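You operate a simulated robot arm through the tools that you are given. There is no shell and no other tool. Be economical: measure what you need, move in short steps, check, and stop when the job is done.

You run a simulated two-armed robot. Do the job below in one go: nothing can be reset, and whatever is moved stays where it is left.

## Task
Put the steel sample can marked "72" from the top of the pipe bench on the shelf of the blue bench and the steel sample can marked "75" in the blue tray on the hose stand. Pull the left cloth drawer open. Any order will do.

It is judged by the outcome, as a careful person would: the job done as asked, and still so three seconds after it is handed in. It fails if anything else is knocked over, pushed out of place, dropped, spilled or broken. Flat cloth is picked up by pressing the open fingertips on it (5 to 10 N) and closing them slowly along it; thin cloth reads only 2 to 8 mm in the jaws.

## Robot
Two 7-joint arms with fingered hands on one trunk, on a base that drives. Base frame: it is fixed to the floor where the robot stands at the start and does not move with it; the origin is under the middle of the robot, x ahead of it, y to its left, z up; the surface under the hand at the start is at about z = 840. Units: mm, degrees, N and s.
The left shoulder is at the start at [39, 104, 1145], the right one opposite. With the tool pointing down near the work surface each hand reaches from about 240 to 580 mm from the robot's upright axis, wherever it stands, measured 20 degrees to its own side. Places, roughly: blue tray on the hose stand (25x18 cm) [-1660, 3860, 720]; left cloth drawer [-4400, -4900, 700]; shelf of the blue bench [400, -2300, 300]. Payload 2.4 kg a hand.
The tool frame of a hand sits at the grasp point between the pads (the TCP): z along the fingers, y along the line on which they close. The tips reach 17 mm beyond it. Largest opening 88 mm; the body of the gripper starts 47 mm behind the TCP. The gripper is a hand of 2 fingers: y runs from the thumb to the fingers, the wrist lies at [0, 0, -165] in the tool frame, and closing takes about 1.5 s.
Orientation is that of the tool frame in the base frame, as a unit quaternion [w, x, y, z]. With the fingers straight down and closing along the base's y, the tool's x points along the base's -x, its y along +y and its z along -z.

## Interface
- The arms move only by the tool nudge_tool. It takes "left_moves", "right_moves" or both (then of equal length, played together; a hand with none holds still); each is a list of rows, each a list of 7 numbers: the shift along the tool's x, y, z in mm, then the turn, a rotation vector about the tool's x, y, z in degrees, then the closure, from 0 (fully open) to 1 (shut). In form: [[x, y, z, wx, wy, wz, claw], ...]. A call has 1 to 20 rows; each row is the pose to reach, as a shift and turn from the pose commanded when the call began, along the tool's axes at that moment. Rows are played at 5 a second. More than 50 mm and 8.6 degrees between two rows, or a gripper value outside its range, and nothing of the call is played. Where a pose cannot be reached the arm comes as near as it can. A force on the tool above 40 N (or 10 N above the force at the start of the call, whichever is more), or a blocked arm, ends the call early, and 0.2 s more pass. Each finger travels about 153 mm/s and halts on what it meets, pressing with about 23 N; the grip force reading is that of the motor and also rises with nothing between the fingers. The clock runs only during rows and for 0.2 s after the last one: add rows that repeat a pose to give the fingers time. It gives the time, the measured TCP pose, the force on the tool (base axes), the opening and the grip force at its end, in the units of the frame above (readings bear some noise), with the torque about the TCP (base axes, N m) and any sound that the robot's microphone picked up, and new pictures: "views" is both (left out), scene, wrist or none (wrist: the cameras of the hands that moved).
- Cameras (640 x 400 px; columns grow to the right, rows downward): "scene" is now at [106.7, 8.3, 1097.8]; the picture's right is [0.03, -1.00, 0.00], its down [-0.01, -0.00, -1.00] and it looks along [1.00, 0.03, -0.01] (base axes); focal length 214 px, centre (320, 200). "left" rides on the left gripper at [-50, 3, -63] in its tool frame; the picture's right is [-0.06, -1.00, 0.00], its down [0.78, -0.05, -0.62] and it looks along [0.62, -0.04, 0.79] (tool axes); focal length 275 px, centre (320, 200). "right" rides on the right gripper at [50, 3, -63] in its tool frame; the picture's right is [-0.06, 1.00, 0.00], its down [-0.78, -0.05, -0.62] and it looks along [-0.62, -0.04, 0.79] (tool axes); focal length 275 px, centre (320, 200). There is no depth. A picture from a camera that has moved, and an enlarged one, comes with that camera's place and axes in the base frame and with its lens. The place of the scene camera against the robot may be out by one fixed shift of up to 25 mm in any direction.
- slide_trunk(by): slides the trunk up (or, below 0, down) by that many mm; the arms and the scene camera ride with it, the base frame stays. It gives what a move gives, with no picture.
- base_move(legs): drives the robot by 1 to 6 legs, each [ahead, left, turn to the left] in mm, mm and degrees, along the robot's own axes; the way and the turn of a leg run together, so that a leg with both is an arc; at most 1500 mm and 180 degrees a leg. The arms and the cameras ride along, it lands a little off, and it stops where it bumps. It gives what a move gives, and a new picture of the scene camera.
- grasp_type(shape, hand): the hand has 2 fingers and takes this shape, open, in about a second: jaw (thumb against the fingers, like two jaws); tri (thumb and two fingers); tip (a fingertip pinch); poke (one finger out to press); point (the index stretched); flat (the hand flat); cup (the hand cupped); fist (a fist). The gripper value then closes the fingers along that shape, each until it touches; the sizes above hold for jaw. It gives what a move gives, with no picture.
- turn_head(pan, tilt): turns the head with the scene camera to pan (to the left, within 60 degrees either way) and tilt (down, from -29 to 69), counted from straight ahead of the robot. It gives what a move gives, and a new picture of the scene camera.
- enlarge(camera, box): a new picture of the part [left, top, right, bottom] of that camera's present view, enlarged. No time passes.
- hand_in(): hands the job in; it is judged then, once.

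Work in short steps. Places have to be worked out from the pictures, the camera data and where the tool is seen: move nearer, look again, correct. Check each grasp and each placing, and mend what went wrong. You have 165 turns and 260 pictures in all, those below and enlarged ones among them. Open the grippers and draw the arms clear of the work before you hand the job in, unless the task says otherwise; then end with one line.

The tools are called as a command line: name --argument value ..., lists and objects as JSON in quotes. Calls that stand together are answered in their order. nudge_tool: Moves the arms, as the interface text tells. Its arguments: {"type":"object","properties":{"left_moves":{"type":"array","items":{"type":"array","items":{"type":"number"}}},"right_moves":{"type":"array","items":{"type":"array","items":{"type":"number"}}},"views":{"type":"string","enum":["both","scene","wrist","none"]}},"required":[]} The other tools are called the same way: slide_trunk (by) slides the trunk up or down; grasp_type (shape, hand) gives the hand a shape; base_move (legs) drives the base; turn_head (pan, tilt) turns the head that bears the scene camera; enlarge (camera, box) takes an enlarged picture of a part of a camera's view; hand_in () hands the job in.

At the start:

```text
time_s: 0.0
left_tcp_pos: [351.5, 181.0, 1087.1]
left_tool_rot: [0.001, 0.0, 1.0, 0.0]
left_force: [-0.2, -0.5, 0.2]
left_moment: [0.03, -0.01, 0.02]
left_gripper_width: 87.8
left_grip_force: 0.0
left_shape: jaw
right_tcp_pos: [350.6, -65.8, 1138.7]
right_tool_rot: [0.0, 0.0, 1.0, -0.001]
right_force: [0.9, 0.9, -0.4]
right_moment: [0.0, 0.01, 0.02]
right_gripper_width: 87.9
right_grip_force: 0.0
right_shape: jaw
trunk travel left (down, up): [-375.0, 475.0]
robot x, y, heading: [-1.9, -1.3, -0.1]
head pan, tilt: [1.9, 0.6]
```

scene: 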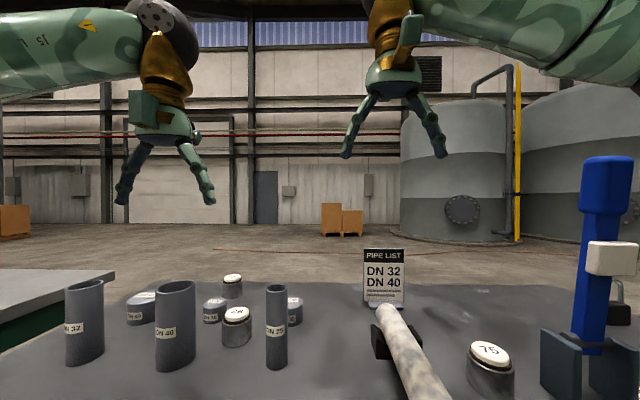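
right: 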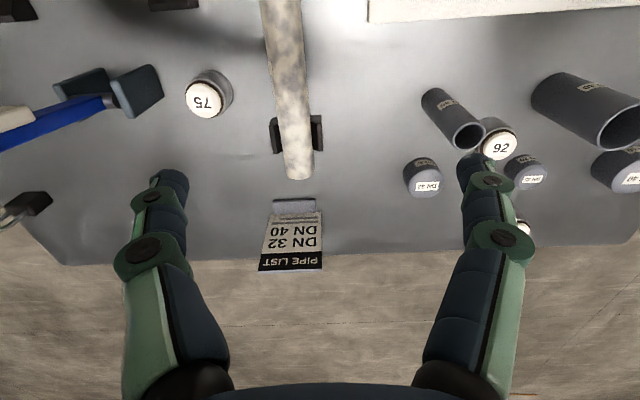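
left: 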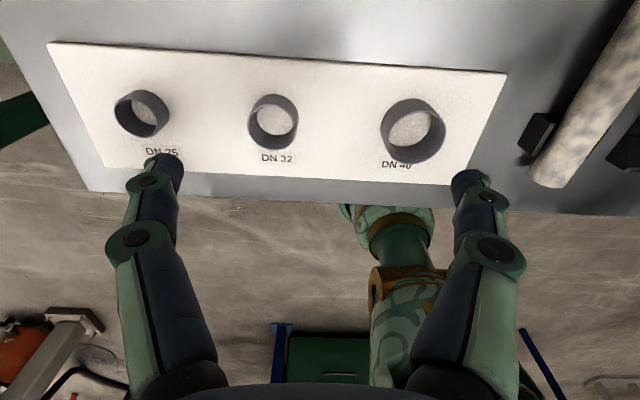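

The bench top carries the cans; I enlarge the scene to read their marks.

enlarge --camera "scene" --box '[40, 240, 340, 400]'

turn_head --pan 0 --tilt 45

```text
2.13 times, centred on (190, 320) of scene
camera zoom: at [106.7, 8.3, 1097.8], right [0.03, -1.0, 0.0], down [-0.01, 0.0, -1.0], along [1.0, 0.03, -0.01], focal length 458 px, centre (597, -56)
```

zoom: 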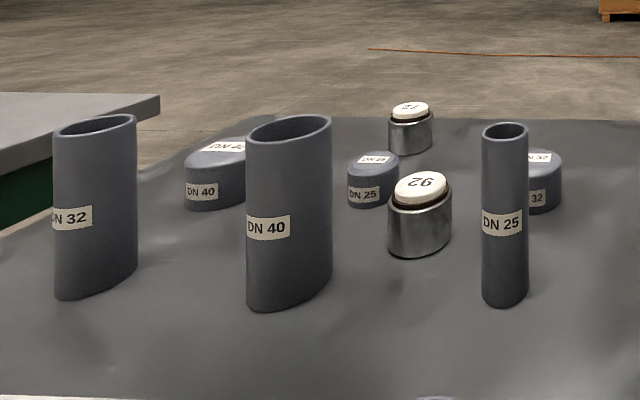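

```text
time_s: 1.1
left_tcp_pos: [351.6, 180.9, 1089.1]
left_tool_rot: [0.0, 0.0, 1.0, 0.0]
left_force: [0.0, 0.0, 0.7]
left_moment: [0.0, -0.04, 0.01]
left_gripper_width: 87.8
left_grip_force: 0.1
left_shape: jaw
right_tcp_pos: [349.9, -65.7, 1138.0]
right_tool_rot: [0.0, 0.0, 1.0, 0.0]
right_force: [0.4, -0.1, 0.1]
right_moment: [-0.03, 0.02, 0.04]
right_gripper_width: 87.8
right_grip_force: 0.0
right_shape: jaw
trunk travel left (down, up): [-375.0, 475.0]
robot x, y, heading: [-0.2, -2.9, 0.0]
head pan, tilt: [0.0, 45.0]
camera scene: at [97.8, 5.2, 1027.9], right [0.0, -1.0, 0.0], down [-0.71, 0.0, -0.71], along [0.71, 0.0, -0.71], focal length 214 px, centre (320, 200)
```

scene: 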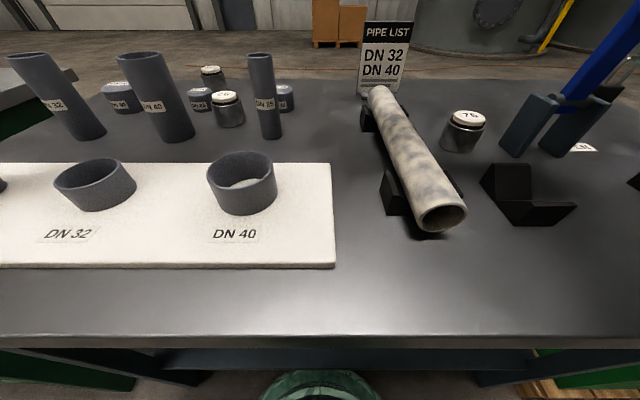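

Two cans at the left back; I look closer to see which is 72, and look at the surroundings.

enlarge --camera "scene" --box '[160, 50, 320, 150]'

turn_head --pan 60 --tilt 20

turn_head --pan -60 --tilt 20

```text
4.00 times, centred on (240, 100) of scene
camera zoom: at [97.8, 5.2, 1027.9], right [0.0, -1.0, 0.0], down [-0.71, 0.0, -0.71], along [0.71, 0.0, -0.71], focal length 858 px, centre (640, 600)
```

zoom: 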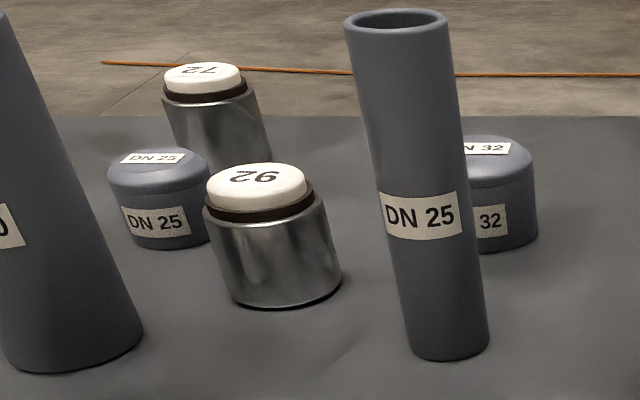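

```text
time_s: 2.4
left_tcp_pos: [351.2, 181.5, 1088.4]
left_tool_rot: [0.0, -0.001, 1.0, 0.001]
left_force: [0.9, 0.3, 0.5]
left_moment: [-0.03, -0.01, 0.05]
left_gripper_width: 87.9
left_grip_force: 0.0
left_shape: jaw
right_tcp_pos: [350.4, -66.1, 1137.7]
right_tool_rot: [0.001, 0.001, 1.0, 0.0]
right_force: [0.6, 0.0, -0.3]
right_moment: [0.0, 0.0, 0.01]
right_gripper_width: 87.8
right_grip_force: 0.0
right_shape: jaw
trunk travel left (down, up): [-375.0, 475.0]
robot x, y, heading: [-3.9, 0.2, 0.1]
head pan, tilt: [60.0, 20.0]
camera scene: at [63.1, 85.8, 1066.5], right [0.87, -0.5, 0.0], down [-0.17, -0.3, -0.94], along [0.47, 0.81, -0.34], focal length 214 px, centre (320, 200)
```

scene: 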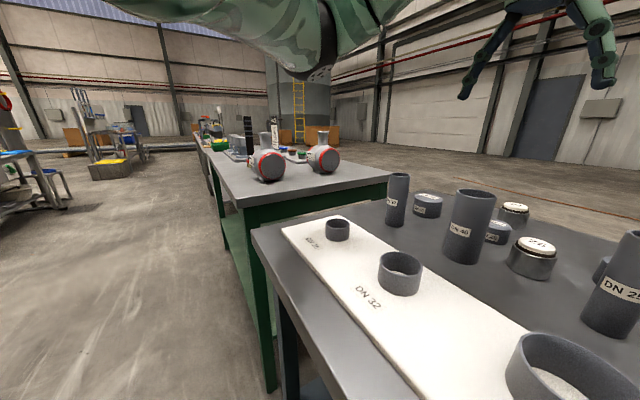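

```text
time_s: 4.4
left_tcp_pos: [351.8, 181.3, 1089.4]
left_tool_rot: [-0.001, 0.0, 1.0, 0.001]
left_force: [0.5, -0.1, -0.5]
left_moment: [0.01, 0.0, 0.03]
left_gripper_width: 88.0
left_grip_force: 0.0
left_shape: jaw
right_tcp_pos: [350.2, -66.9, 1137.0]
right_tool_rot: [0.0, 0.0, 1.0, 0.0]
right_force: [0.3, 0.6, -0.2]
right_moment: [-0.01, -0.01, -0.01]
right_gripper_width: 87.8
right_grip_force: 0.1
right_shape: jaw
trunk travel left (down, up): [-375.0, 475.0]
robot x, y, heading: [0.9, -0.8, 0.3]
head pan, tilt: [-60.0, 20.0]
camera scene: at [63.1, -75.4, 1066.5], right [-0.87, -0.5, 0.0], down [-0.17, 0.3, -0.94], along [0.47, -0.81, -0.34], focal length 214 px, centre (320, 200)
```

scene: 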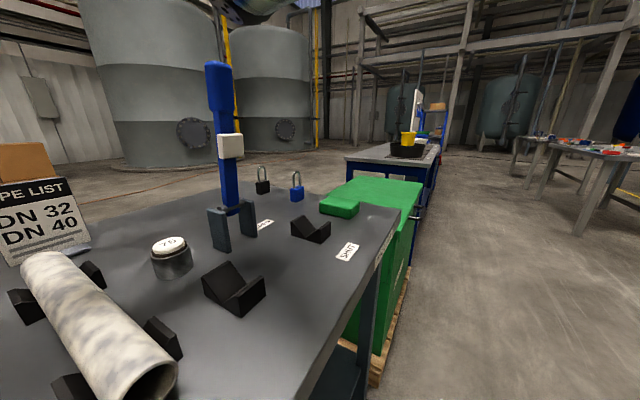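

72 is the far can, at about (688, 269), top ≈ 884; 92 at about (510, 180), with a pipe cap between. I move the left hand above with a 45° forward tilt.

nudge_tool --left_moves '[[-37, 15, 11, 0, -7.5, 0, 0], [-74, 29, 22, 0, -15, 0, 0], [-112, 44, 33, 0, -22.5, 0, 0], [-149, 58, 44, 0, -30, 0, 0], [-186, 73, 55, 0, -37.5, 0, 0], [-224, 88, 68, 0, -45, 0, 0], [-224, 88, 68, 0, -45, 0, 0]]'

turn_head --pan 20 --tilt 30

```text
time_s: 6.0
left_tcp_pos: [574.0, 270.2, 1022.9]
left_tool_rot: [0.384, 0.001, 0.923, 0.0]
left_force: [0.9, 0.1, -0.5]
left_moment: [-0.04, -0.01, -0.02]
left_gripper_width: 88.2
left_grip_force: 0.1
left_shape: jaw
right_tcp_pos: [350.8, -66.2, 1137.6]
right_tool_rot: [0.0, 0.001, 1.0, 0.0]
right_force: [-1.2, -1.0, 0.2]
right_moment: [0.02, 0.05, 0.0]
right_gripper_width: 87.8
right_grip_force: 0.0
right_shape: jaw
trunk travel left (down, up): [-375.0, 475.0]
robot x, y, heading: [0.9, 3.2, -0.1]
head pan, tilt: [-60.0, 20.0]
camera scene: at [63.1, -75.4, 1066.5], right [-0.87, -0.5, 0.0], down [-0.17, 0.3, -0.94], along [0.47, -0.81, -0.34], focal length 214 px, centre (320, 200)
camera left: at [564.1, 272.6, 1100.5], right [0.04, -1.0, 0.04], down [-0.99, -0.05, -0.12], along [0.12, -0.04, -0.99], focal length 275 px, centre (320, 200)
```

scene: 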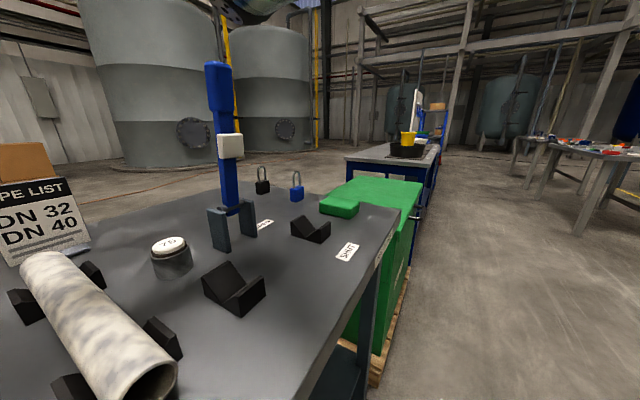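
left: 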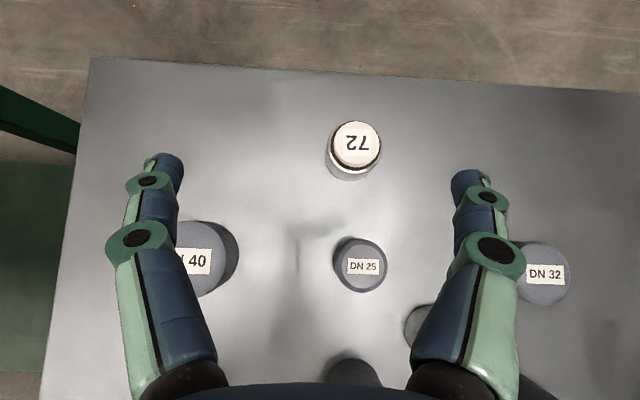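

```text
time_s: 7.5
left_tcp_pos: [574.0, 269.9, 1022.8]
left_tool_rot: [0.383, 0.0, 0.924, 0.0]
left_force: [-0.8, 0.9, -0.1]
left_moment: [0.02, -0.02, -0.01]
left_gripper_width: 88.0
left_grip_force: 0.0
left_shape: jaw
right_tcp_pos: [351.3, -66.4, 1139.0]
right_tool_rot: [0.0, 0.0, 1.0, 0.0]
right_force: [-0.5, -0.4, 0.6]
right_moment: [-0.02, -0.01, -0.02]
right_gripper_width: 87.9
right_grip_force: 0.0
right_shape: jaw
trunk travel left (down, up): [-375.0, 475.0]
robot x, y, heading: [-0.9, -3.5, -0.1]
head pan, tilt: [20.0, 30.0]
camera scene: at [101.5, 36.1, 1050.5], right [0.34, -0.94, 0.0], down [-0.47, -0.17, -0.87], along [0.81, 0.3, -0.5], focal length 214 px, centre (320, 200)
```

scene: 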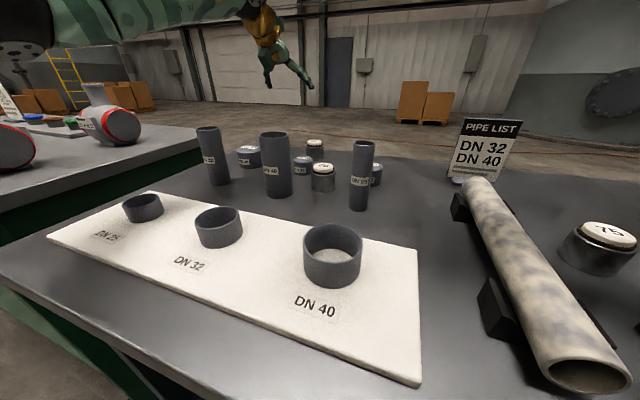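

The wrist view puts 72's top at about (632, 238, 897). I come down to a pre-grasp 90 mm short along the tool axis.

nudge_tool --left_moves '[[30, -15, 25, 0, 0, 0, 0], [65, -33, 57, 0, 0, 0, 0], [65, -33, 57, 0, 0, 0, 0]]'

enlarge --camera "scene" --box '[190, 110, 390, 235]'

```text
refused: row 2 steps farther than a row can; nothing moved
```

```text
3.20 times, centred on (290, 172) of scene
camera zoom: at [101.5, 36.1, 1050.5], right [0.34, -0.94, 0.0], down [-0.47, -0.17, -0.87], along [0.81, 0.3, -0.5], focal length 686 px, centre (416, 288)
```

zoom: 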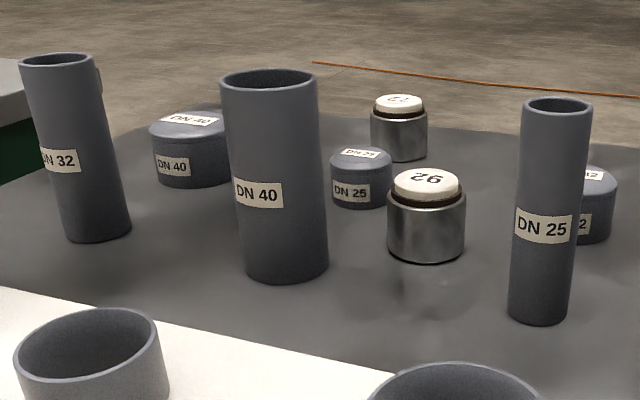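

Row spacing was too large; I split it in three.

nudge_tool --left_moves '[[22, -11, 19, 0, 0, 0, 0], [43, -22, 38, 0, 0, 0, 0], [65, -33, 57, 0, 0, 0, 0], [65, -33, 57, 0, 0, 0, 0]]'

```text
time_s: 8.6
left_tcp_pos: [569.2, 234.6, 933.6]
left_tool_rot: [0.383, 0.0, 0.924, 0.0]
left_force: [-0.2, -0.3, -0.3]
left_moment: [0.03, 0.0, -0.05]
left_gripper_width: 87.9
left_grip_force: 0.2
left_shape: jaw
right_tcp_pos: [350.9, -66.5, 1138.4]
right_tool_rot: [-0.001, 0.0, 1.0, 0.001]
right_force: [0.0, 0.7, 0.0]
right_moment: [0.0, 0.02, 0.03]
right_gripper_width: 87.9
right_grip_force: 0.0
right_shape: jaw
trunk travel left (down, up): [-375.0, 475.0]
robot x, y, heading: [0.4, 4.0, -0.0]
head pan, tilt: [20.0, 30.0]
camera scene: at [101.5, 36.2, 1050.5], right [0.34, -0.94, 0.0], down [-0.47, -0.17, -0.87], along [0.81, 0.3, -0.5], focal length 214 px, centre (320, 200)
camera left: at [558.6, 237.3, 1013.0], right [0.04, -1.0, 0.04], down [-0.99, -0.05, -0.12], along [0.12, -0.04, -0.99], focal length 275 px, centre (320, 200)
```

scene: 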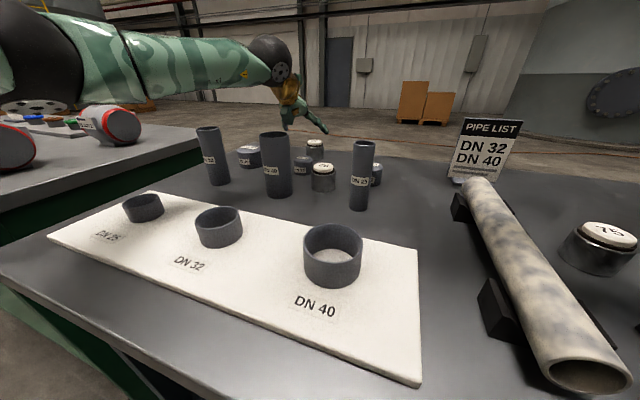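
left: 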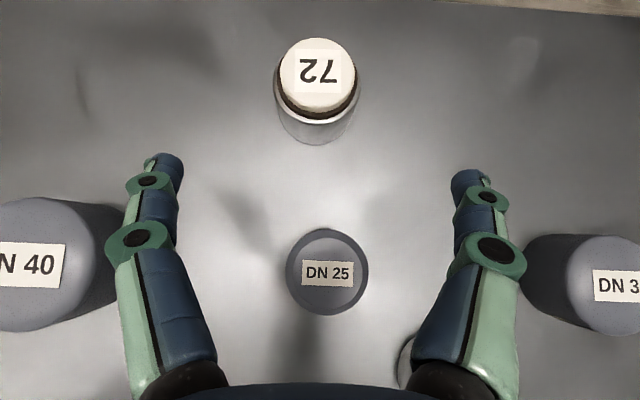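

Triangulation gives 72 at (635, 236), lid top at 890, diameter ~43. I advance 94 mm along the tool axis and close.

nudge_tool --left_moves '[[0, 1, 30, 0, 0, 0, 0], [0, 2, 60, 0, 0, 0, 0], [0, 2, 80, 0, 0, 0, 0], [0, 2, 93, 0, 0, 0, 0], [0, 2, 93, 0, 0, 0, 0]]'

```text
time_s: 9.8
left_tcp_pos: [633.7, 238.2, 869.9]
left_tool_rot: [0.383, 0.0, 0.924, 0.0]
left_force: [0.0, -0.2, 0.4]
left_moment: [-0.03, 0.0, 0.01]
left_gripper_width: 87.9
left_grip_force: 0.0
left_shape: jaw
right_tcp_pos: [351.4, -66.8, 1137.5]
right_tool_rot: [0.0, 0.0, 1.0, -0.001]
right_force: [-0.4, 0.3, -0.9]
right_moment: [-0.03, 0.02, -0.01]
right_gripper_width: 88.0
right_grip_force: 0.0
right_shape: jaw
trunk travel left (down, up): [-375.0, 475.0]
robot x, y, heading: [0.0, -1.1, -0.1]
head pan, tilt: [20.0, 30.0]
camera scene: at [101.5, 36.1, 1050.5], right [0.34, -0.94, 0.0], down [-0.47, -0.17, -0.87], along [0.81, 0.3, -0.5], focal length 214 px, centre (320, 200)
camera left: at [624.5, 241.6, 948.3], right [0.04, -1.0, 0.04], down [-0.99, -0.05, -0.12], along [0.12, -0.04, -0.99], focal length 275 px, centre (320, 200)
```

scene: 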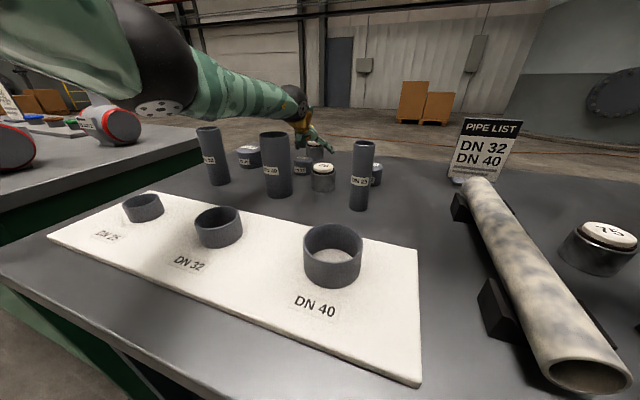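
left: 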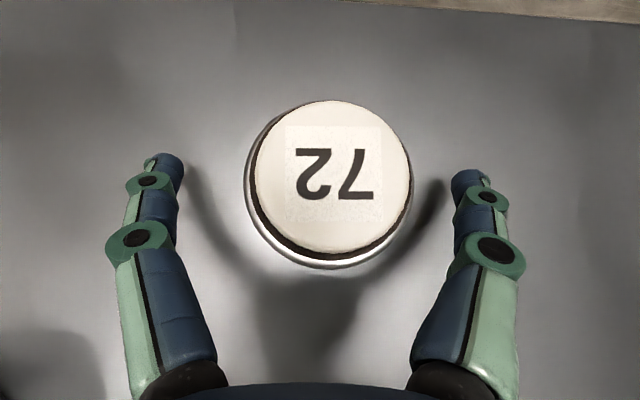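

Well centred between the fingers; closing.

nudge_tool --left_moves '[[0, -2, 0, 0, 0, 0, 0.3], [0, -2, 0, 0, 0, 0, 0.6], [0, -2, 0, 0, 0, 0, 1], [0, -2, 0, 0, 0, 0, 1], [0, -2, 0, 0, 0, 0, 1], [0, -2, 0, 0, 0, 0, 1], [0, -2, 0, 0, 0, 0, 1], [0, -2, 0, 0, 0, 0, 1]]' --views "wrist"

```text
time_s: 11.6
left_tcp_pos: [634.0, 236.0, 870.8]
left_tool_rot: [0.383, 0.0, 0.924, 0.0]
left_force: [0.9, -0.5, 0.2]
left_moment: [0.03, 0.03, 0.01]
left_gripper_width: 38.9
left_grip_force: 22.9
left_shape: jaw
right_tcp_pos: [349.1, -65.8, 1138.9]
right_tool_rot: [-0.001, -0.001, 1.0, 0.0]
right_force: [-0.7, 0.3, 0.2]
right_moment: [-0.03, -0.01, -0.03]
right_gripper_width: 87.8
right_grip_force: 0.1
right_shape: jaw
trunk travel left (down, up): [-375.0, 475.0]
robot x, y, heading: [-1.3, 1.4, -0.3]
head pan, tilt: [20.0, 30.0]
camera left: at [624.3, 239.6, 947.9], right [0.04, -1.0, 0.04], down [-0.99, -0.05, -0.12], along [0.12, -0.04, -0.99], focal length 275 px, centre (320, 200)
```

left: 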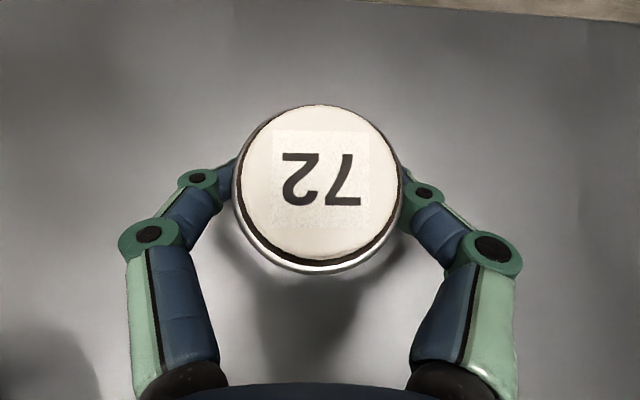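

Gripped at 39 mm. I lift straight up 160 mm.

nudge_tool --left_moves '[[-14, 0, -14, 0, 0, 0, 1], [-42, 0, -42, 0, 0, 0, 1], [-70, 0, -70, 0, 0, 0, 1], [-98, 0, -98, 0, 0, 0, 1], [-120, 0, -120, 0, 0, 0, 1], [-120, 0, -120, 0, 0, 0, 1]]' --views "wrist"

turn_head --pan -20 --tilt 40

```text
time_s: 12.9
left_tcp_pos: [635.6, 234.1, 1039.4]
left_tool_rot: [0.383, 0.001, 0.924, -0.001]
left_force: [-0.4, 0.2, -1.8]
left_moment: [0.01, 0.02, 0.0]
left_gripper_width: 39.1
left_grip_force: 22.7
left_shape: jaw
right_tcp_pos: [350.7, -66.1, 1138.8]
right_tool_rot: [0.0, 0.001, 1.0, 0.0]
right_force: [0.4, -0.5, 0.2]
right_moment: [0.02, 0.02, -0.04]
right_gripper_width: 87.9
right_grip_force: 0.0
right_shape: jaw
trunk travel left (down, up): [-375.0, 475.0]
robot x, y, heading: [-2.9, -2.6, -0.0]
head pan, tilt: [20.0, 30.0]
camera left: at [625.6, 238.0, 1117.3], right [0.04, -1.0, 0.04], down [-0.99, -0.05, -0.12], along [0.12, -0.04, -0.99], focal length 275 px, centre (320, 200)
```

left: 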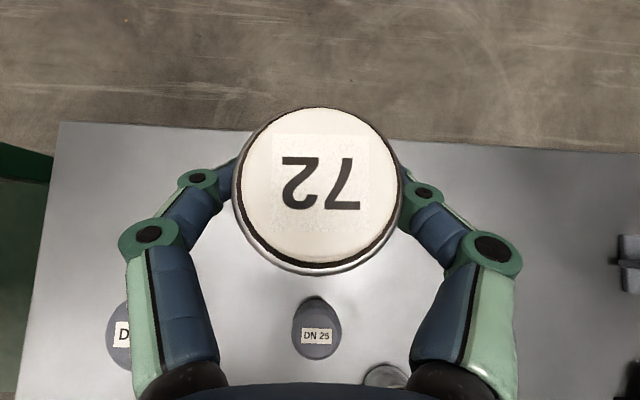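

```text
time_s: 14.0
left_tcp_pos: [636.7, 234.6, 1039.0]
left_tool_rot: [0.383, 0.0, 0.924, 0.001]
left_force: [-0.7, -0.7, -1.3]
left_moment: [0.03, -0.01, 0.02]
left_gripper_width: 39.0
left_grip_force: 23.6
left_shape: jaw
right_tcp_pos: [351.2, -67.1, 1139.2]
right_tool_rot: [0.0, 0.0, 1.0, 0.0]
right_force: [-0.6, -1.0, -0.2]
right_moment: [0.05, -0.01, 0.03]
right_gripper_width: 87.9
right_grip_force: 0.1
right_shape: jaw
trunk travel left (down, up): [-375.0, 475.0]
robot x, y, heading: [2.0, 0.4, 0.3]
head pan, tilt: [-20.0, 40.0]
camera scene: at [96.5, -23.8, 1035.1], right [-0.34, -0.94, 0.0], down [-0.6, 0.22, -0.77], along [0.72, -0.26, -0.64], focal length 214 px, centre (320, 200)
```

scene: 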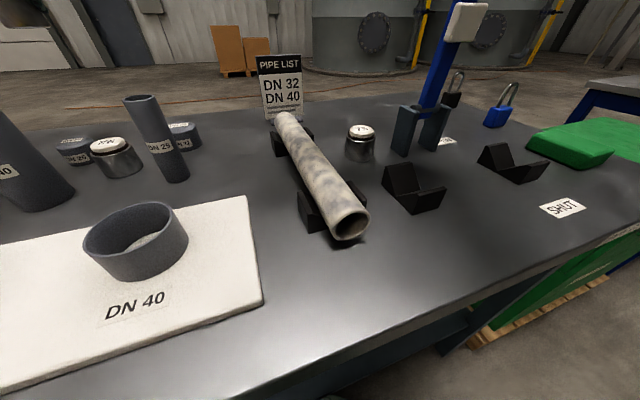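

Secure. The two views agree on 75 at about (396, −199). I draw the left hand back a bit and bring the right hand above 75 with a partly closed jaw.

nudge_tool --left_moves '[[30, 0, -38, 0, 0, 0, 1], [30, 0, -76, 0, 0, 0, 1], [30, 0, -114, 0, 0, 0, 1], [60, 0, -150, 0, 0, 0, 1], [60, 0, -150, 0, 0, 0, 1], [60, 0, -150, 0, 0, 0, 1]]' --right_moves '[[-9, -27, 32, 0, 0, 0, 0.28], [-18, -54, 64, 0, 0, 0, 0.28], [-27, -81, 96, 0, 0, 0, 0.28], [-36, -108, 128, 0, 0, 0, 0.28], [-45, -133, 158, 0, 0, 0, 0.28], [-45, -133, 158, 0, 0, 0, 0.28]]'

```text
time_s: 15.4
left_tcp_pos: [481.8, 243.3, 1102.0]
left_tool_rot: [0.384, -0.001, 0.923, -0.004]
left_force: [-0.9, -0.1, -0.4]
left_moment: [-0.04, 0.0, 0.01]
left_gripper_width: 38.9
left_grip_force: 23.1
left_shape: jaw
right_tcp_pos: [393.1, -193.8, 984.0]
right_tool_rot: [0.004, -0.002, 1.0, -0.002]
right_force: [-1.2, -0.2, 0.3]
right_moment: [0.04, 0.05, 0.02]
right_gripper_width: 63.6
right_grip_force: 0.0
right_shape: jaw
trunk travel left (down, up): [-375.0, 475.0]
robot x, y, heading: [2.1, -1.6, -0.0]
head pan, tilt: [-20.0, 40.0]
camera scene: at [92.6, -17.5, 1036.0], right [-0.34, -0.94, 0.0], down [-0.6, 0.21, -0.77], along [0.72, -0.27, -0.64], focal length 214 px, centre (320, 200)
camera right: at [342.9, -190.9, 1047.0], right [0.06, 1.0, -0.01], down [0.78, -0.04, 0.62], along [0.62, -0.04, -0.78], focal length 275 px, centre (320, 200)
camera left: at [471.2, 246.6, 1180.2], right [0.04, -1.0, 0.05], down [-0.99, -0.05, -0.12], along [0.12, -0.04, -0.99], focal length 275 px, centre (320, 200)
```

scene: 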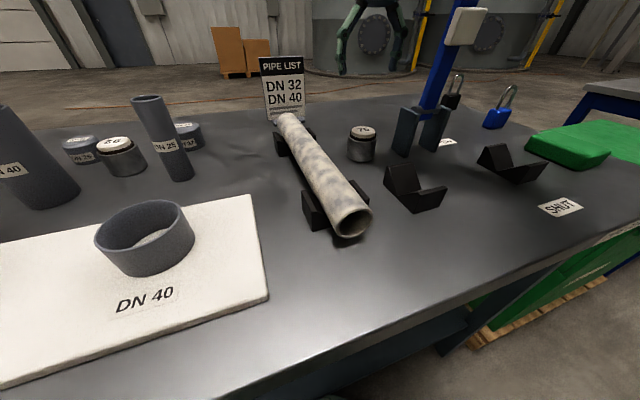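
right: 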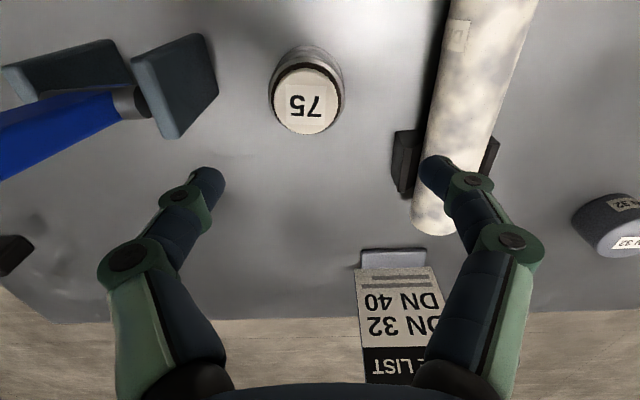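
left: 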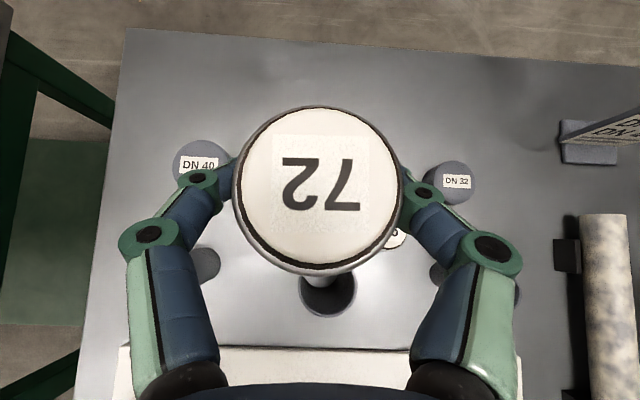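

75 is at (397, −203) but the clamp plate at its right is close, so I turn the right hand 90° to close along x, above the can.

nudge_tool --right_moves '[[0, 0, 0, 0, 0, 8, 0.2], [0, 0, 0, 0, 0, 16, 0.2], [0, -3, 0, 0, 0, 24, 0.2], [0, -3, 0, 0, 0, 32, 0.2], [-2, -5, 0, 0, 0, 40, 0.2], [-2, -5, 0, 0, 0, 48, 0.2], [-2, -7, 0, 0, 0, 56, 0.2], [-3, -7, 0, 0, 0, 64, 0.2], [-3, -8, 0, 0, 0, 72, 0.2], [-3, -8, 0, 0, 0, 81, 0.2], [-3, -8, 0, 0, 0, 89, 0.2], [-3, -8, 0, 0, 0, 89, 0.2]]'

```text
refused: row 10 steps farther than a row can; nothing moved
```

One step was over 8.6°; fixing.

nudge_tool --right_moves '[[0, 0, 0, 0, 0, 8.2, 0.2], [0, 0, 0, 0, 0, 16.4, 0.2], [0, -3, 0, 0, 0, 24.6, 0.2], [0, -3, 0, 0, 0, 32.8, 0.2], [-2, -5, 0, 0, 0, 41, 0.2], [-2, -5, 0, 0, 0, 49.2, 0.2], [-2, -7, 0, 0, 0, 57.4, 0.2], [-3, -7, 0, 0, 0, 65.6, 0.2], [-3, -8, 0, 0, 0, 73.8, 0.2], [-3, -8, 0, 0, 0, 82, 0.2], [-3, -8, 0, 0, 0, 90, 0.2], [-3, -8, 0, 0, 0, 90, 0.2]]'

```text
time_s: 18.2
left_tcp_pos: [481.7, 259.3, 1109.0]
left_tool_rot: [0.387, -0.025, 0.921, 0.016]
left_force: [-0.6, -0.1, -1.1]
left_moment: [-0.02, 0.01, 0.02]
left_gripper_width: 38.2
left_grip_force: 23.2
left_shape: jaw
right_tcp_pos: [509.2, -266.7, 909.4]
right_tool_rot: [-0.001, 0.68, 0.733, 0.01]
right_force: [0.0, 1.1, -0.2]
right_moment: [0.02, -0.01, 0.01]
right_gripper_width: 70.4
right_grip_force: 0.0
right_shape: jaw
right hand out of reach, approached as far as the arm can: row 5, 6, 7, 8, 9, 10, 11, 12
trunk travel left (down, up): [-375.0, 475.0]
robot x, y, heading: [21.2, 2.3, 3.3]
head pan, tilt: [-20.0, 40.0]
stopped in row 12 (right hand): the arm was blocked; the commanded pose is now the measured one
camera scene: at [108.5, 9.5, 1038.7], right [-0.28, -0.96, 0.02], down [-0.61, 0.16, -0.78], along [0.74, -0.23, -0.63], focal length 214 px, centre (320, 200)
camera right: at [508.5, -217.0, 974.2], right [1.0, 0.01, 0.01], down [0.0, -0.8, 0.61], along [0.02, -0.61, -0.79], focal length 275 px, centre (320, 200)
```

scene: 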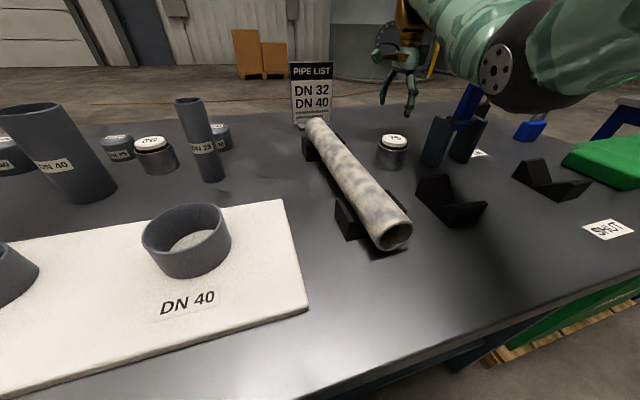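
right: 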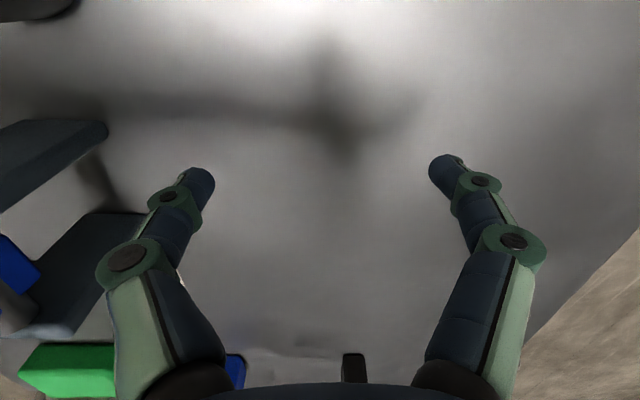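

The arm swung off course and was blocked, and the base shifted slightly. I look closely before moving again.

enlarge --camera "scene" --box '[340, 0, 640, 190]'

turn_head --pan -55 --tilt 15

```text
2.11 times, centred on (490, 95) of scene
camera zoom: at [108.5, 9.5, 1038.7], right [-0.28, -0.96, 0.02], down [-0.61, 0.16, -0.78], along [0.74, -0.23, -0.63], focal length 452 px, centre (-38, 421)
```

zoom: 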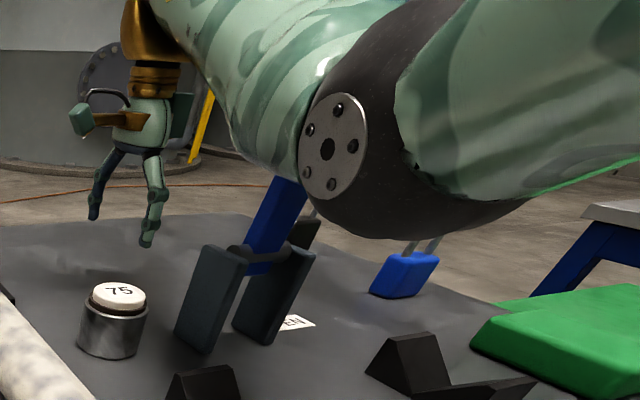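

```text
time_s: 19.2
left_tcp_pos: [480.7, 261.6, 1107.2]
left_tool_rot: [0.388, -0.03, 0.921, 0.016]
left_force: [-0.1, 0.1, -1.2]
left_moment: [0.02, -0.01, -0.02]
left_gripper_width: 38.0
left_grip_force: 22.8
left_shape: jaw
right_tcp_pos: [507.9, -265.6, 908.9]
right_tool_rot: [0.0, 0.679, 0.734, 0.009]
right_force: [-0.7, -0.9, 0.0]
right_moment: [-0.02, 0.03, 0.01]
right_gripper_width: 70.3
right_grip_force: 0.1
right_shape: jaw
trunk travel left (down, up): [-375.0, 475.0]
robot x, y, heading: [18.8, 1.6, 3.6]
head pan, tilt: [-55.0, 15.0]
camera scene: at [84.4, -40.3, 1078.5], right [-0.78, -0.63, 0.01], down [-0.15, 0.18, -0.97], along [0.61, -0.76, -0.24], focal length 214 px, centre (320, 200)
```

scene: 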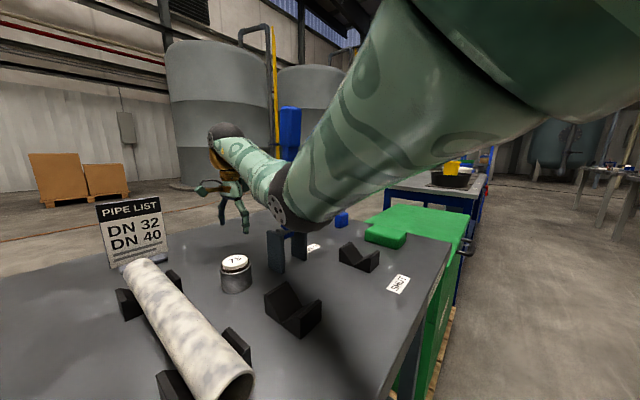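

The post still stands upright. I lift the whole trunk 120 mm to free the arms from above the bench.

slide_trunk --by 60

turn_head --pan -45 --tilt 25

```text
time_s: 20.2
left_tcp_pos: [491.0, 266.6, 1161.1]
left_tool_rot: [0.381, -0.036, 0.924, 0.019]
left_force: [-0.1, -0.7, -0.8]
left_moment: [0.01, 0.01, -0.04]
left_gripper_width: 38.2
left_grip_force: 22.9
left_shape: jaw
right_tcp_pos: [526.7, -256.0, 961.1]
right_tool_rot: [-0.007, 0.672, 0.741, 0.006]
right_force: [0.6, -1.0, 0.0]
right_moment: [0.01, 0.0, 0.01]
right_gripper_width: 70.5
right_grip_force: 0.0
right_shape: jaw
trunk travel left (down, up): [-435.0, 415.0]
robot x, y, heading: [16.2, -1.4, 4.5]
head pan, tilt: [-55.0, 15.0]
```

```text
time_s: 20.9
left_tcp_pos: [490.4, 267.5, 1160.1]
left_tool_rot: [0.382, -0.035, 0.923, 0.017]
left_force: [-0.8, 0.1, -0.9]
left_moment: [0.02, 0.0, 0.03]
left_gripper_width: 38.2
left_grip_force: 22.8
left_shape: jaw
right_tcp_pos: [526.8, -254.8, 961.6]
right_tool_rot: [-0.006, 0.672, 0.74, 0.006]
right_force: [-0.1, 0.1, -0.1]
right_moment: [-0.02, -0.01, 0.02]
right_gripper_width: 70.2
right_grip_force: 0.0
right_shape: jaw
trunk travel left (down, up): [-435.0, 415.0]
robot x, y, heading: [21.6, 1.9, 4.6]
head pan, tilt: [-45.0, 25.0]
camera scene: at [108.6, -40.2, 1119.5], right [-0.65, -0.76, 0.01], down [-0.32, 0.26, -0.91], along [0.69, -0.59, -0.42], focal length 214 px, centre (320, 200)
```

scene: 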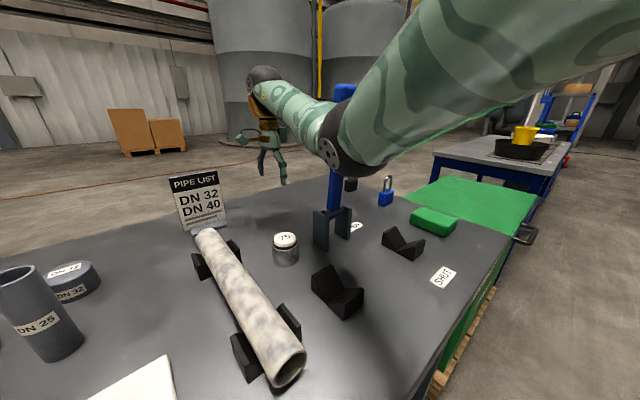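

I check the post and elbow closely before lifting more.

enlarge --camera "scene" --box '[230, 60, 450, 260]'

```text
2.00 times, centred on (340, 160) of scene
camera zoom: at [108.6, -40.2, 1119.5], right [-0.65, -0.76, 0.01], down [-0.32, 0.26, -0.91], along [0.69, -0.59, -0.42], focal length 429 px, centre (280, 280)
```

zoom: 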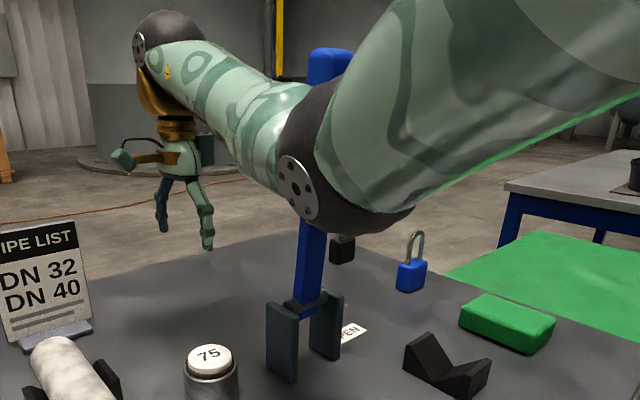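

The forearm leans against the left side of the lever; the clear way out is to move the base left 50 mm, then back (fingertips at 944 clear everything they pass over).

base_move --legs '[[0, 50, 0], [-250, 0, 0]]'

```text
time_s: 23.3
left_tcp_pos: [240.5, 276.1, 1165.7]
left_tool_rot: [0.384, -0.017, 0.923, 0.016]
left_force: [0.1, 0.4, -1.2]
left_moment: [0.02, 0.0, -0.02]
left_gripper_width: 38.2
left_grip_force: 22.6
left_shape: jaw
right_tcp_pos: [255.5, -251.5, 961.0]
right_tool_rot: [-0.007, 0.689, 0.725, 0.01]
right_force: [-0.4, 0.4, -0.1]
right_moment: [0.0, 0.0, -0.02]
right_gripper_width: 70.4
right_grip_force: 0.0
right_shape: jaw
trunk travel left (down, up): [-435.0, 415.0]
robot x, y, heading: [-236.6, 36.4, 2.6]
head pan, tilt: [-45.0, 25.0]
camera scene: at [-153.5, -18.4, 1118.8], right [-0.68, -0.74, 0.0], down [-0.31, 0.29, -0.91], along [0.67, -0.61, -0.42], focal length 214 px, centre (320, 200)
```

scene: 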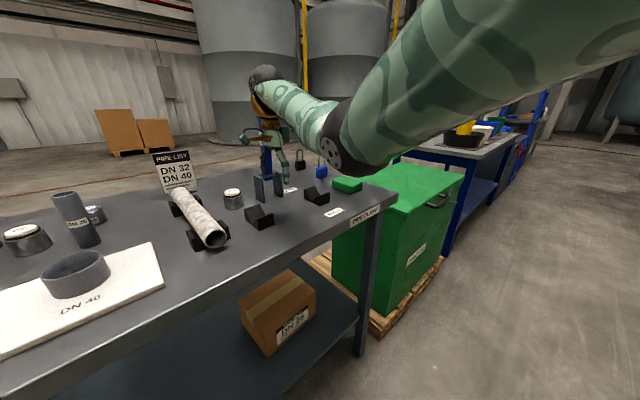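

Free of the lever. I raise the right hand and turn it back toward its first attitude.

nudge_tool --right_moves '[[0, 0, -35, 0, 0, 0, 0.2], [0, 0, -70, 0, 0, 0, 0.2], [0, 0, -105, 0, 0, 0, 0.2], [0, 0, -140, 0, 0, 0, 0.2], [0, 0, -170, 0, 0, 0, 0.2], [0, 0, -170, 0, 0, -8, 0.2], [0, 0, -170, 0, 0, -16, 0.2], [0, 0, -170, 0, 0, -24, 0.2], [0, 0, -170, 0, 0, -32, 0.2], [0, 0, -170, 0, 0, -40, 0.2]]' --views "scene"

```text
time_s: 25.5
left_tcp_pos: [240.1, 275.3, 1165.0]
left_tool_rot: [0.384, -0.017, 0.923, 0.016]
left_force: [0.0, 0.4, -1.4]
left_moment: [0.0, -0.01, 0.01]
left_gripper_width: 37.9
left_grip_force: 23.2
left_shape: jaw
right_tcp_pos: [256.1, -254.0, 1131.5]
right_tool_rot: [-0.003, 0.398, 0.917, 0.011]
right_force: [0.1, -0.1, -0.2]
right_moment: [-0.02, 0.02, 0.03]
right_gripper_width: 70.4
right_grip_force: 0.0
right_shape: jaw
right hand out of reach, approached as far as the arm can: row 2, 3, 4, 5, 6, 7
trunk travel left (down, up): [-435.0, 415.0]
robot x, y, heading: [-231.2, 40.5, 2.4]
head pan, tilt: [-45.0, 25.0]
camera scene: at [-153.1, -18.4, 1118.8], right [-0.68, -0.74, 0.0], down [-0.31, 0.29, -0.91], along [0.67, -0.61, -0.42], focal length 214 px, centre (320, 200)
```

scene: 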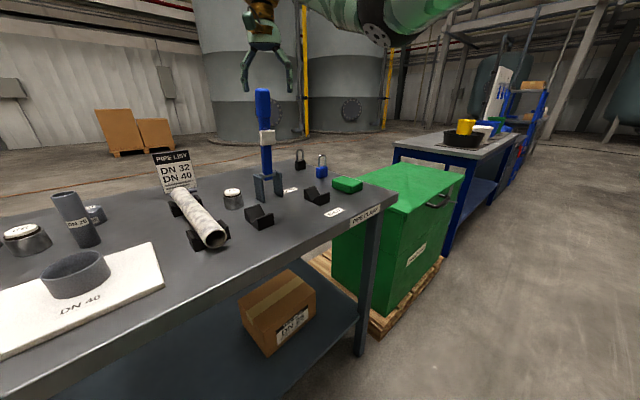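

The lever stands upright and nothing moved. I finish turning the right hand back to yaw 0.

nudge_tool --right_moves '[[0, 0, 0, 0, 0, -8, 0.3], [0, 0, 0, 0, 0, -16, 0.3], [0, 0, 0, 0, 0, -24, 0.3], [0, 0, 0, 0, 0, -32, 0.3], [0, 0, 0, 0, 0, -40, 0.3], [0, 0, 0, 0, 0, -47, 0.3], [0, 0, 0, 0, 0, -47, 0.3]]' --views "none"

enlarge --camera "scene" --box '[350, 90, 560, 260]'

```text
time_s: 27.1
left_tcp_pos: [240.3, 275.9, 1164.2]
left_tool_rot: [0.382, -0.016, 0.924, 0.016]
left_force: [0.5, -0.4, -1.8]
left_moment: [-0.01, 0.01, 0.0]
left_gripper_width: 38.4
left_grip_force: 22.8
left_shape: jaw
right_tcp_pos: [255.4, -253.6, 1131.1]
right_tool_rot: [0.0, 0.0, 1.0, 0.01]
right_force: [-0.2, -0.1, 0.2]
right_moment: [0.02, 0.0, 0.03]
right_gripper_width: 62.1
right_grip_force: 0.0
right_shape: jaw
trunk travel left (down, up): [-435.0, 415.0]
robot x, y, heading: [-231.3, 34.2, 2.9]
head pan, tilt: [-45.0, 25.0]
```

```text
2.35 times, centred on (455, 175) of scene
camera zoom: at [-153.1, -18.4, 1118.8], right [-0.68, -0.74, 0.0], down [-0.31, 0.29, -0.91], along [0.67, -0.61, -0.42], focal length 505 px, centre (2, 259)
```

zoom: 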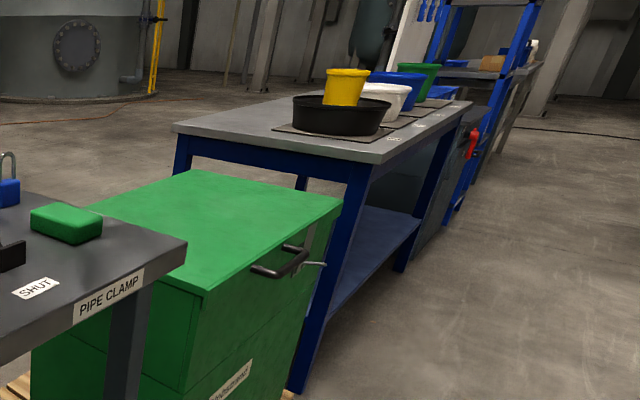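

The blue bench shelf is open with wide headroom, so no regrasp is needed. I drive back to about the start position for 75.

base_move --legs '[[0, 0, -2.7], [225, -34, 0]]'

```text
time_s: 29.2
left_tcp_pos: [471.8, 221.4, 1164.1]
left_tool_rot: [0.384, 0.003, 0.923, 0.008]
left_force: [0.5, 0.1, -1.1]
left_moment: [-0.03, 0.0, 0.0]
left_gripper_width: 38.0
left_grip_force: 23.2
left_shape: jaw
right_tcp_pos: [465.4, -309.4, 1129.4]
right_tool_rot: [0.001, 0.021, 1.0, 0.011]
right_force: [-0.2, 1.2, 0.0]
right_moment: [0.0, 0.01, 0.01]
right_gripper_width: 61.9
right_grip_force: 0.0
right_shape: jaw
trunk travel left (down, up): [-435.0, 415.0]
robot x, y, heading: [-17.3, 1.0, 0.2]
head pan, tilt: [-45.0, 25.0]
camera scene: at [66.6, -57.1, 1118.7], right [-0.71, -0.71, 0.0], down [-0.3, 0.3, -0.91], along [0.64, -0.64, -0.42], focal length 214 px, centre (320, 200)
```

scene: 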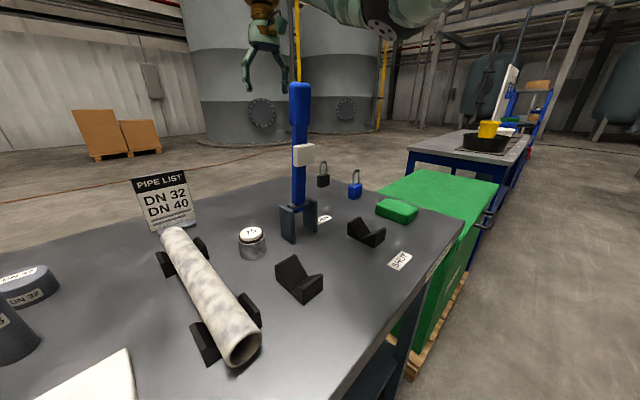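

Right hand sits just beyond-left of the lever top; I move it left first, then back and down over 75.

nudge_tool --right_moves '[[0, 35, 0, 0, 0, 0, 0.3], [0, 70, 0, 0, 0, 0, 0.3], [0, 104, 0, 0, 0, 0, 0.3], [34, 104, 20, 0, 0, 0, 0.3], [68, 104, 50, 0, 0, 0, 0.3], [68, 104, 95, 0, 0, 0, 0.3], [68, 104, 140, 0, 0, 0, 0.3], [68, 104, 140, 0, 0, 0, 0.3]]'

```text
time_s: 31.0
left_tcp_pos: [470.9, 222.8, 1164.5]
left_tool_rot: [0.383, 0.002, 0.924, 0.008]
left_force: [-0.1, -0.9, -0.9]
left_moment: [0.01, 0.02, 0.01]
left_gripper_width: 38.1
left_grip_force: 23.0
left_shape: jaw
right_tcp_pos: [400.1, -199.1, 991.9]
right_tool_rot: [0.002, 0.023, 1.0, 0.012]
right_force: [-0.3, 0.5, 1.1]
right_moment: [0.0, 0.03, 0.0]
right_gripper_width: 61.7
right_grip_force: 0.0
right_shape: jaw
trunk travel left (down, up): [-435.0, 415.0]
robot x, y, heading: [-13.3, 4.7, 0.2]
head pan, tilt: [-45.0, 25.0]
camera scene: at [66.0, -57.0, 1118.8], right [-0.71, -0.71, 0.0], down [-0.3, 0.3, -0.91], along [0.64, -0.64, -0.42], focal length 214 px, centre (320, 200)
camera right: at [351.7, -195.4, 1056.7], right [0.1, 0.99, 0.02], down [0.78, -0.1, 0.62], along [0.62, -0.05, -0.78], focal length 275 px, centre (320, 200)
```

scene: 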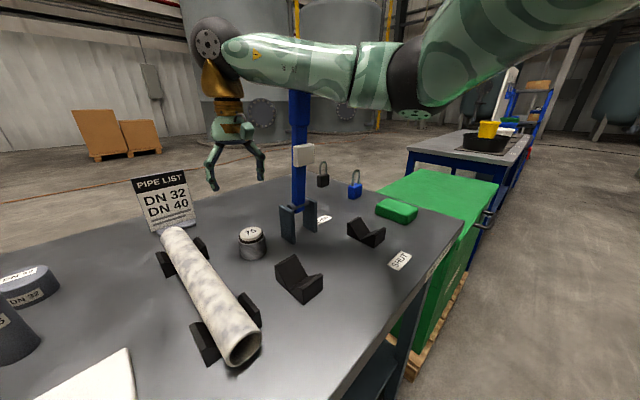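
right: 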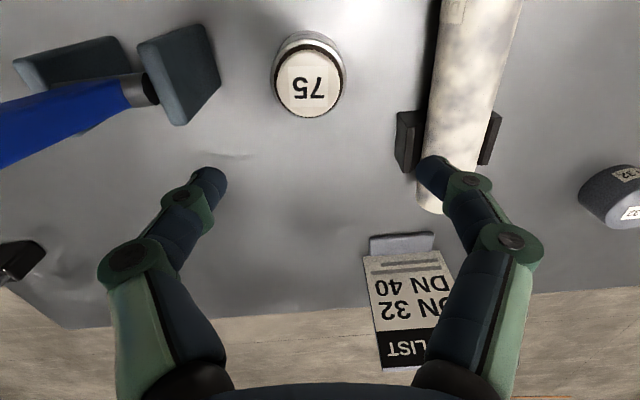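

The forearm is too near the lever here. I back the base 135 mm and shift right 60 so the arm can reach 75 more stretched, with the elbow well short of the lever.

base_move --legs '[[-135, 0, 0], [0, -60, 0]]'

```text
time_s: 32.9
left_tcp_pos: [335.7, 158.7, 1163.9]
left_tool_rot: [0.384, 0.003, 0.923, 0.009]
left_force: [-0.2, 0.3, -1.8]
left_moment: [0.0, -0.01, 0.01]
left_gripper_width: 38.1
left_grip_force: 22.9
left_shape: jaw
right_tcp_pos: [265.1, -260.9, 994.0]
right_tool_rot: [0.002, 0.02, 1.0, 0.011]
right_force: [0.3, 0.9, 0.1]
right_moment: [-0.01, -0.02, 0.02]
right_gripper_width: 62.0
right_grip_force: 0.0
right_shape: jaw
trunk travel left (down, up): [-435.0, 415.0]
robot x, y, heading: [-147.0, -59.0, 0.1]
head pan, tilt: [-45.0, 25.0]
camera scene: at [-69.5, -118.9, 1118.7], right [-0.71, -0.71, 0.0], down [-0.3, 0.3, -0.91], along [0.64, -0.64, -0.42], focal length 214 px, centre (320, 200)
```

scene: 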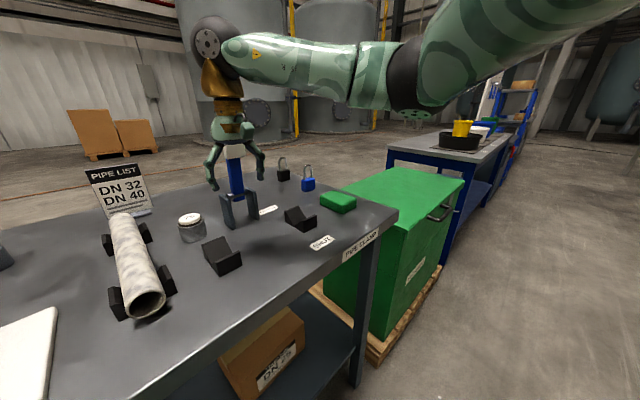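

Now extend the right hand forward to above 75, moving left first.

nudge_tool --right_moves '[[0, 30, 0, 0, 0, 0, 0.3], [-10, 58, 0, 0, 0, 0, 0.3], [-45, 61, 0, 0, 0, -0.5, 0.3], [-80, 63, 0, 0, 0, -1, 0.3], [-110, 63, 0, 0, 0, -2, 0.3], [-132, 63, 0, 0, 0, -2.3, 0.3], [-132, 63, 0, 0, 0, -2.3, 0.3]]'

```text
time_s: 34.5
left_tcp_pos: [335.8, 159.9, 1164.0]
left_tool_rot: [0.384, 0.003, 0.923, 0.008]
left_force: [0.0, -0.4, -1.3]
left_moment: [-0.02, 0.01, 0.02]
left_gripper_width: 38.1
left_grip_force: 23.1
left_shape: jaw
right_tcp_pos: [400.3, -202.7, 995.8]
right_tool_rot: [0.002, 0.0, 1.0, 0.012]
right_force: [-0.5, -0.6, 0.5]
right_moment: [0.01, -0.01, -0.03]
right_gripper_width: 61.8
right_grip_force: 0.0
right_shape: jaw
trunk travel left (down, up): [-435.0, 415.0]
robot x, y, heading: [-151.6, -57.9, 0.1]
head pan, tilt: [-45.0, 25.0]
camera scene: at [-69.4, -118.2, 1118.8], right [-0.71, -0.71, 0.0], down [-0.3, 0.3, -0.91], along [0.64, -0.64, -0.42], focal length 214 px, centre (320, 200)
camera right: at [351.7, -201.3, 1059.6], right [0.06, 1.0, 0.02], down [0.78, -0.06, 0.62], along [0.62, -0.02, -0.78], focal length 275 px, centre (320, 200)
```

scene: 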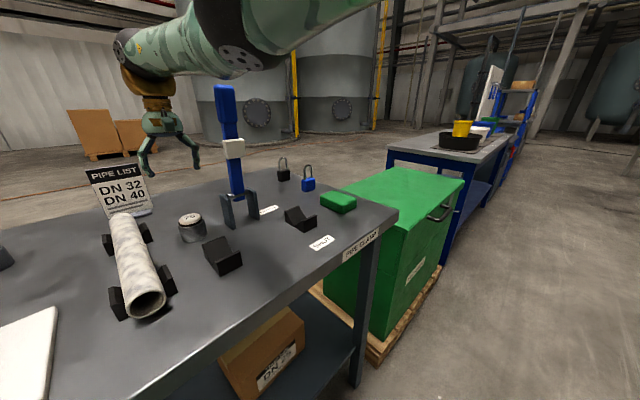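
right: 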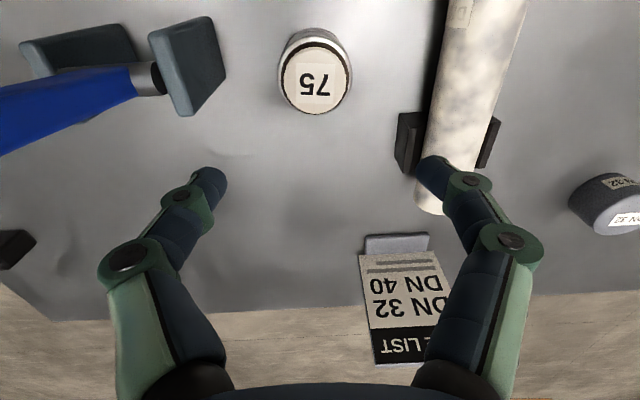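

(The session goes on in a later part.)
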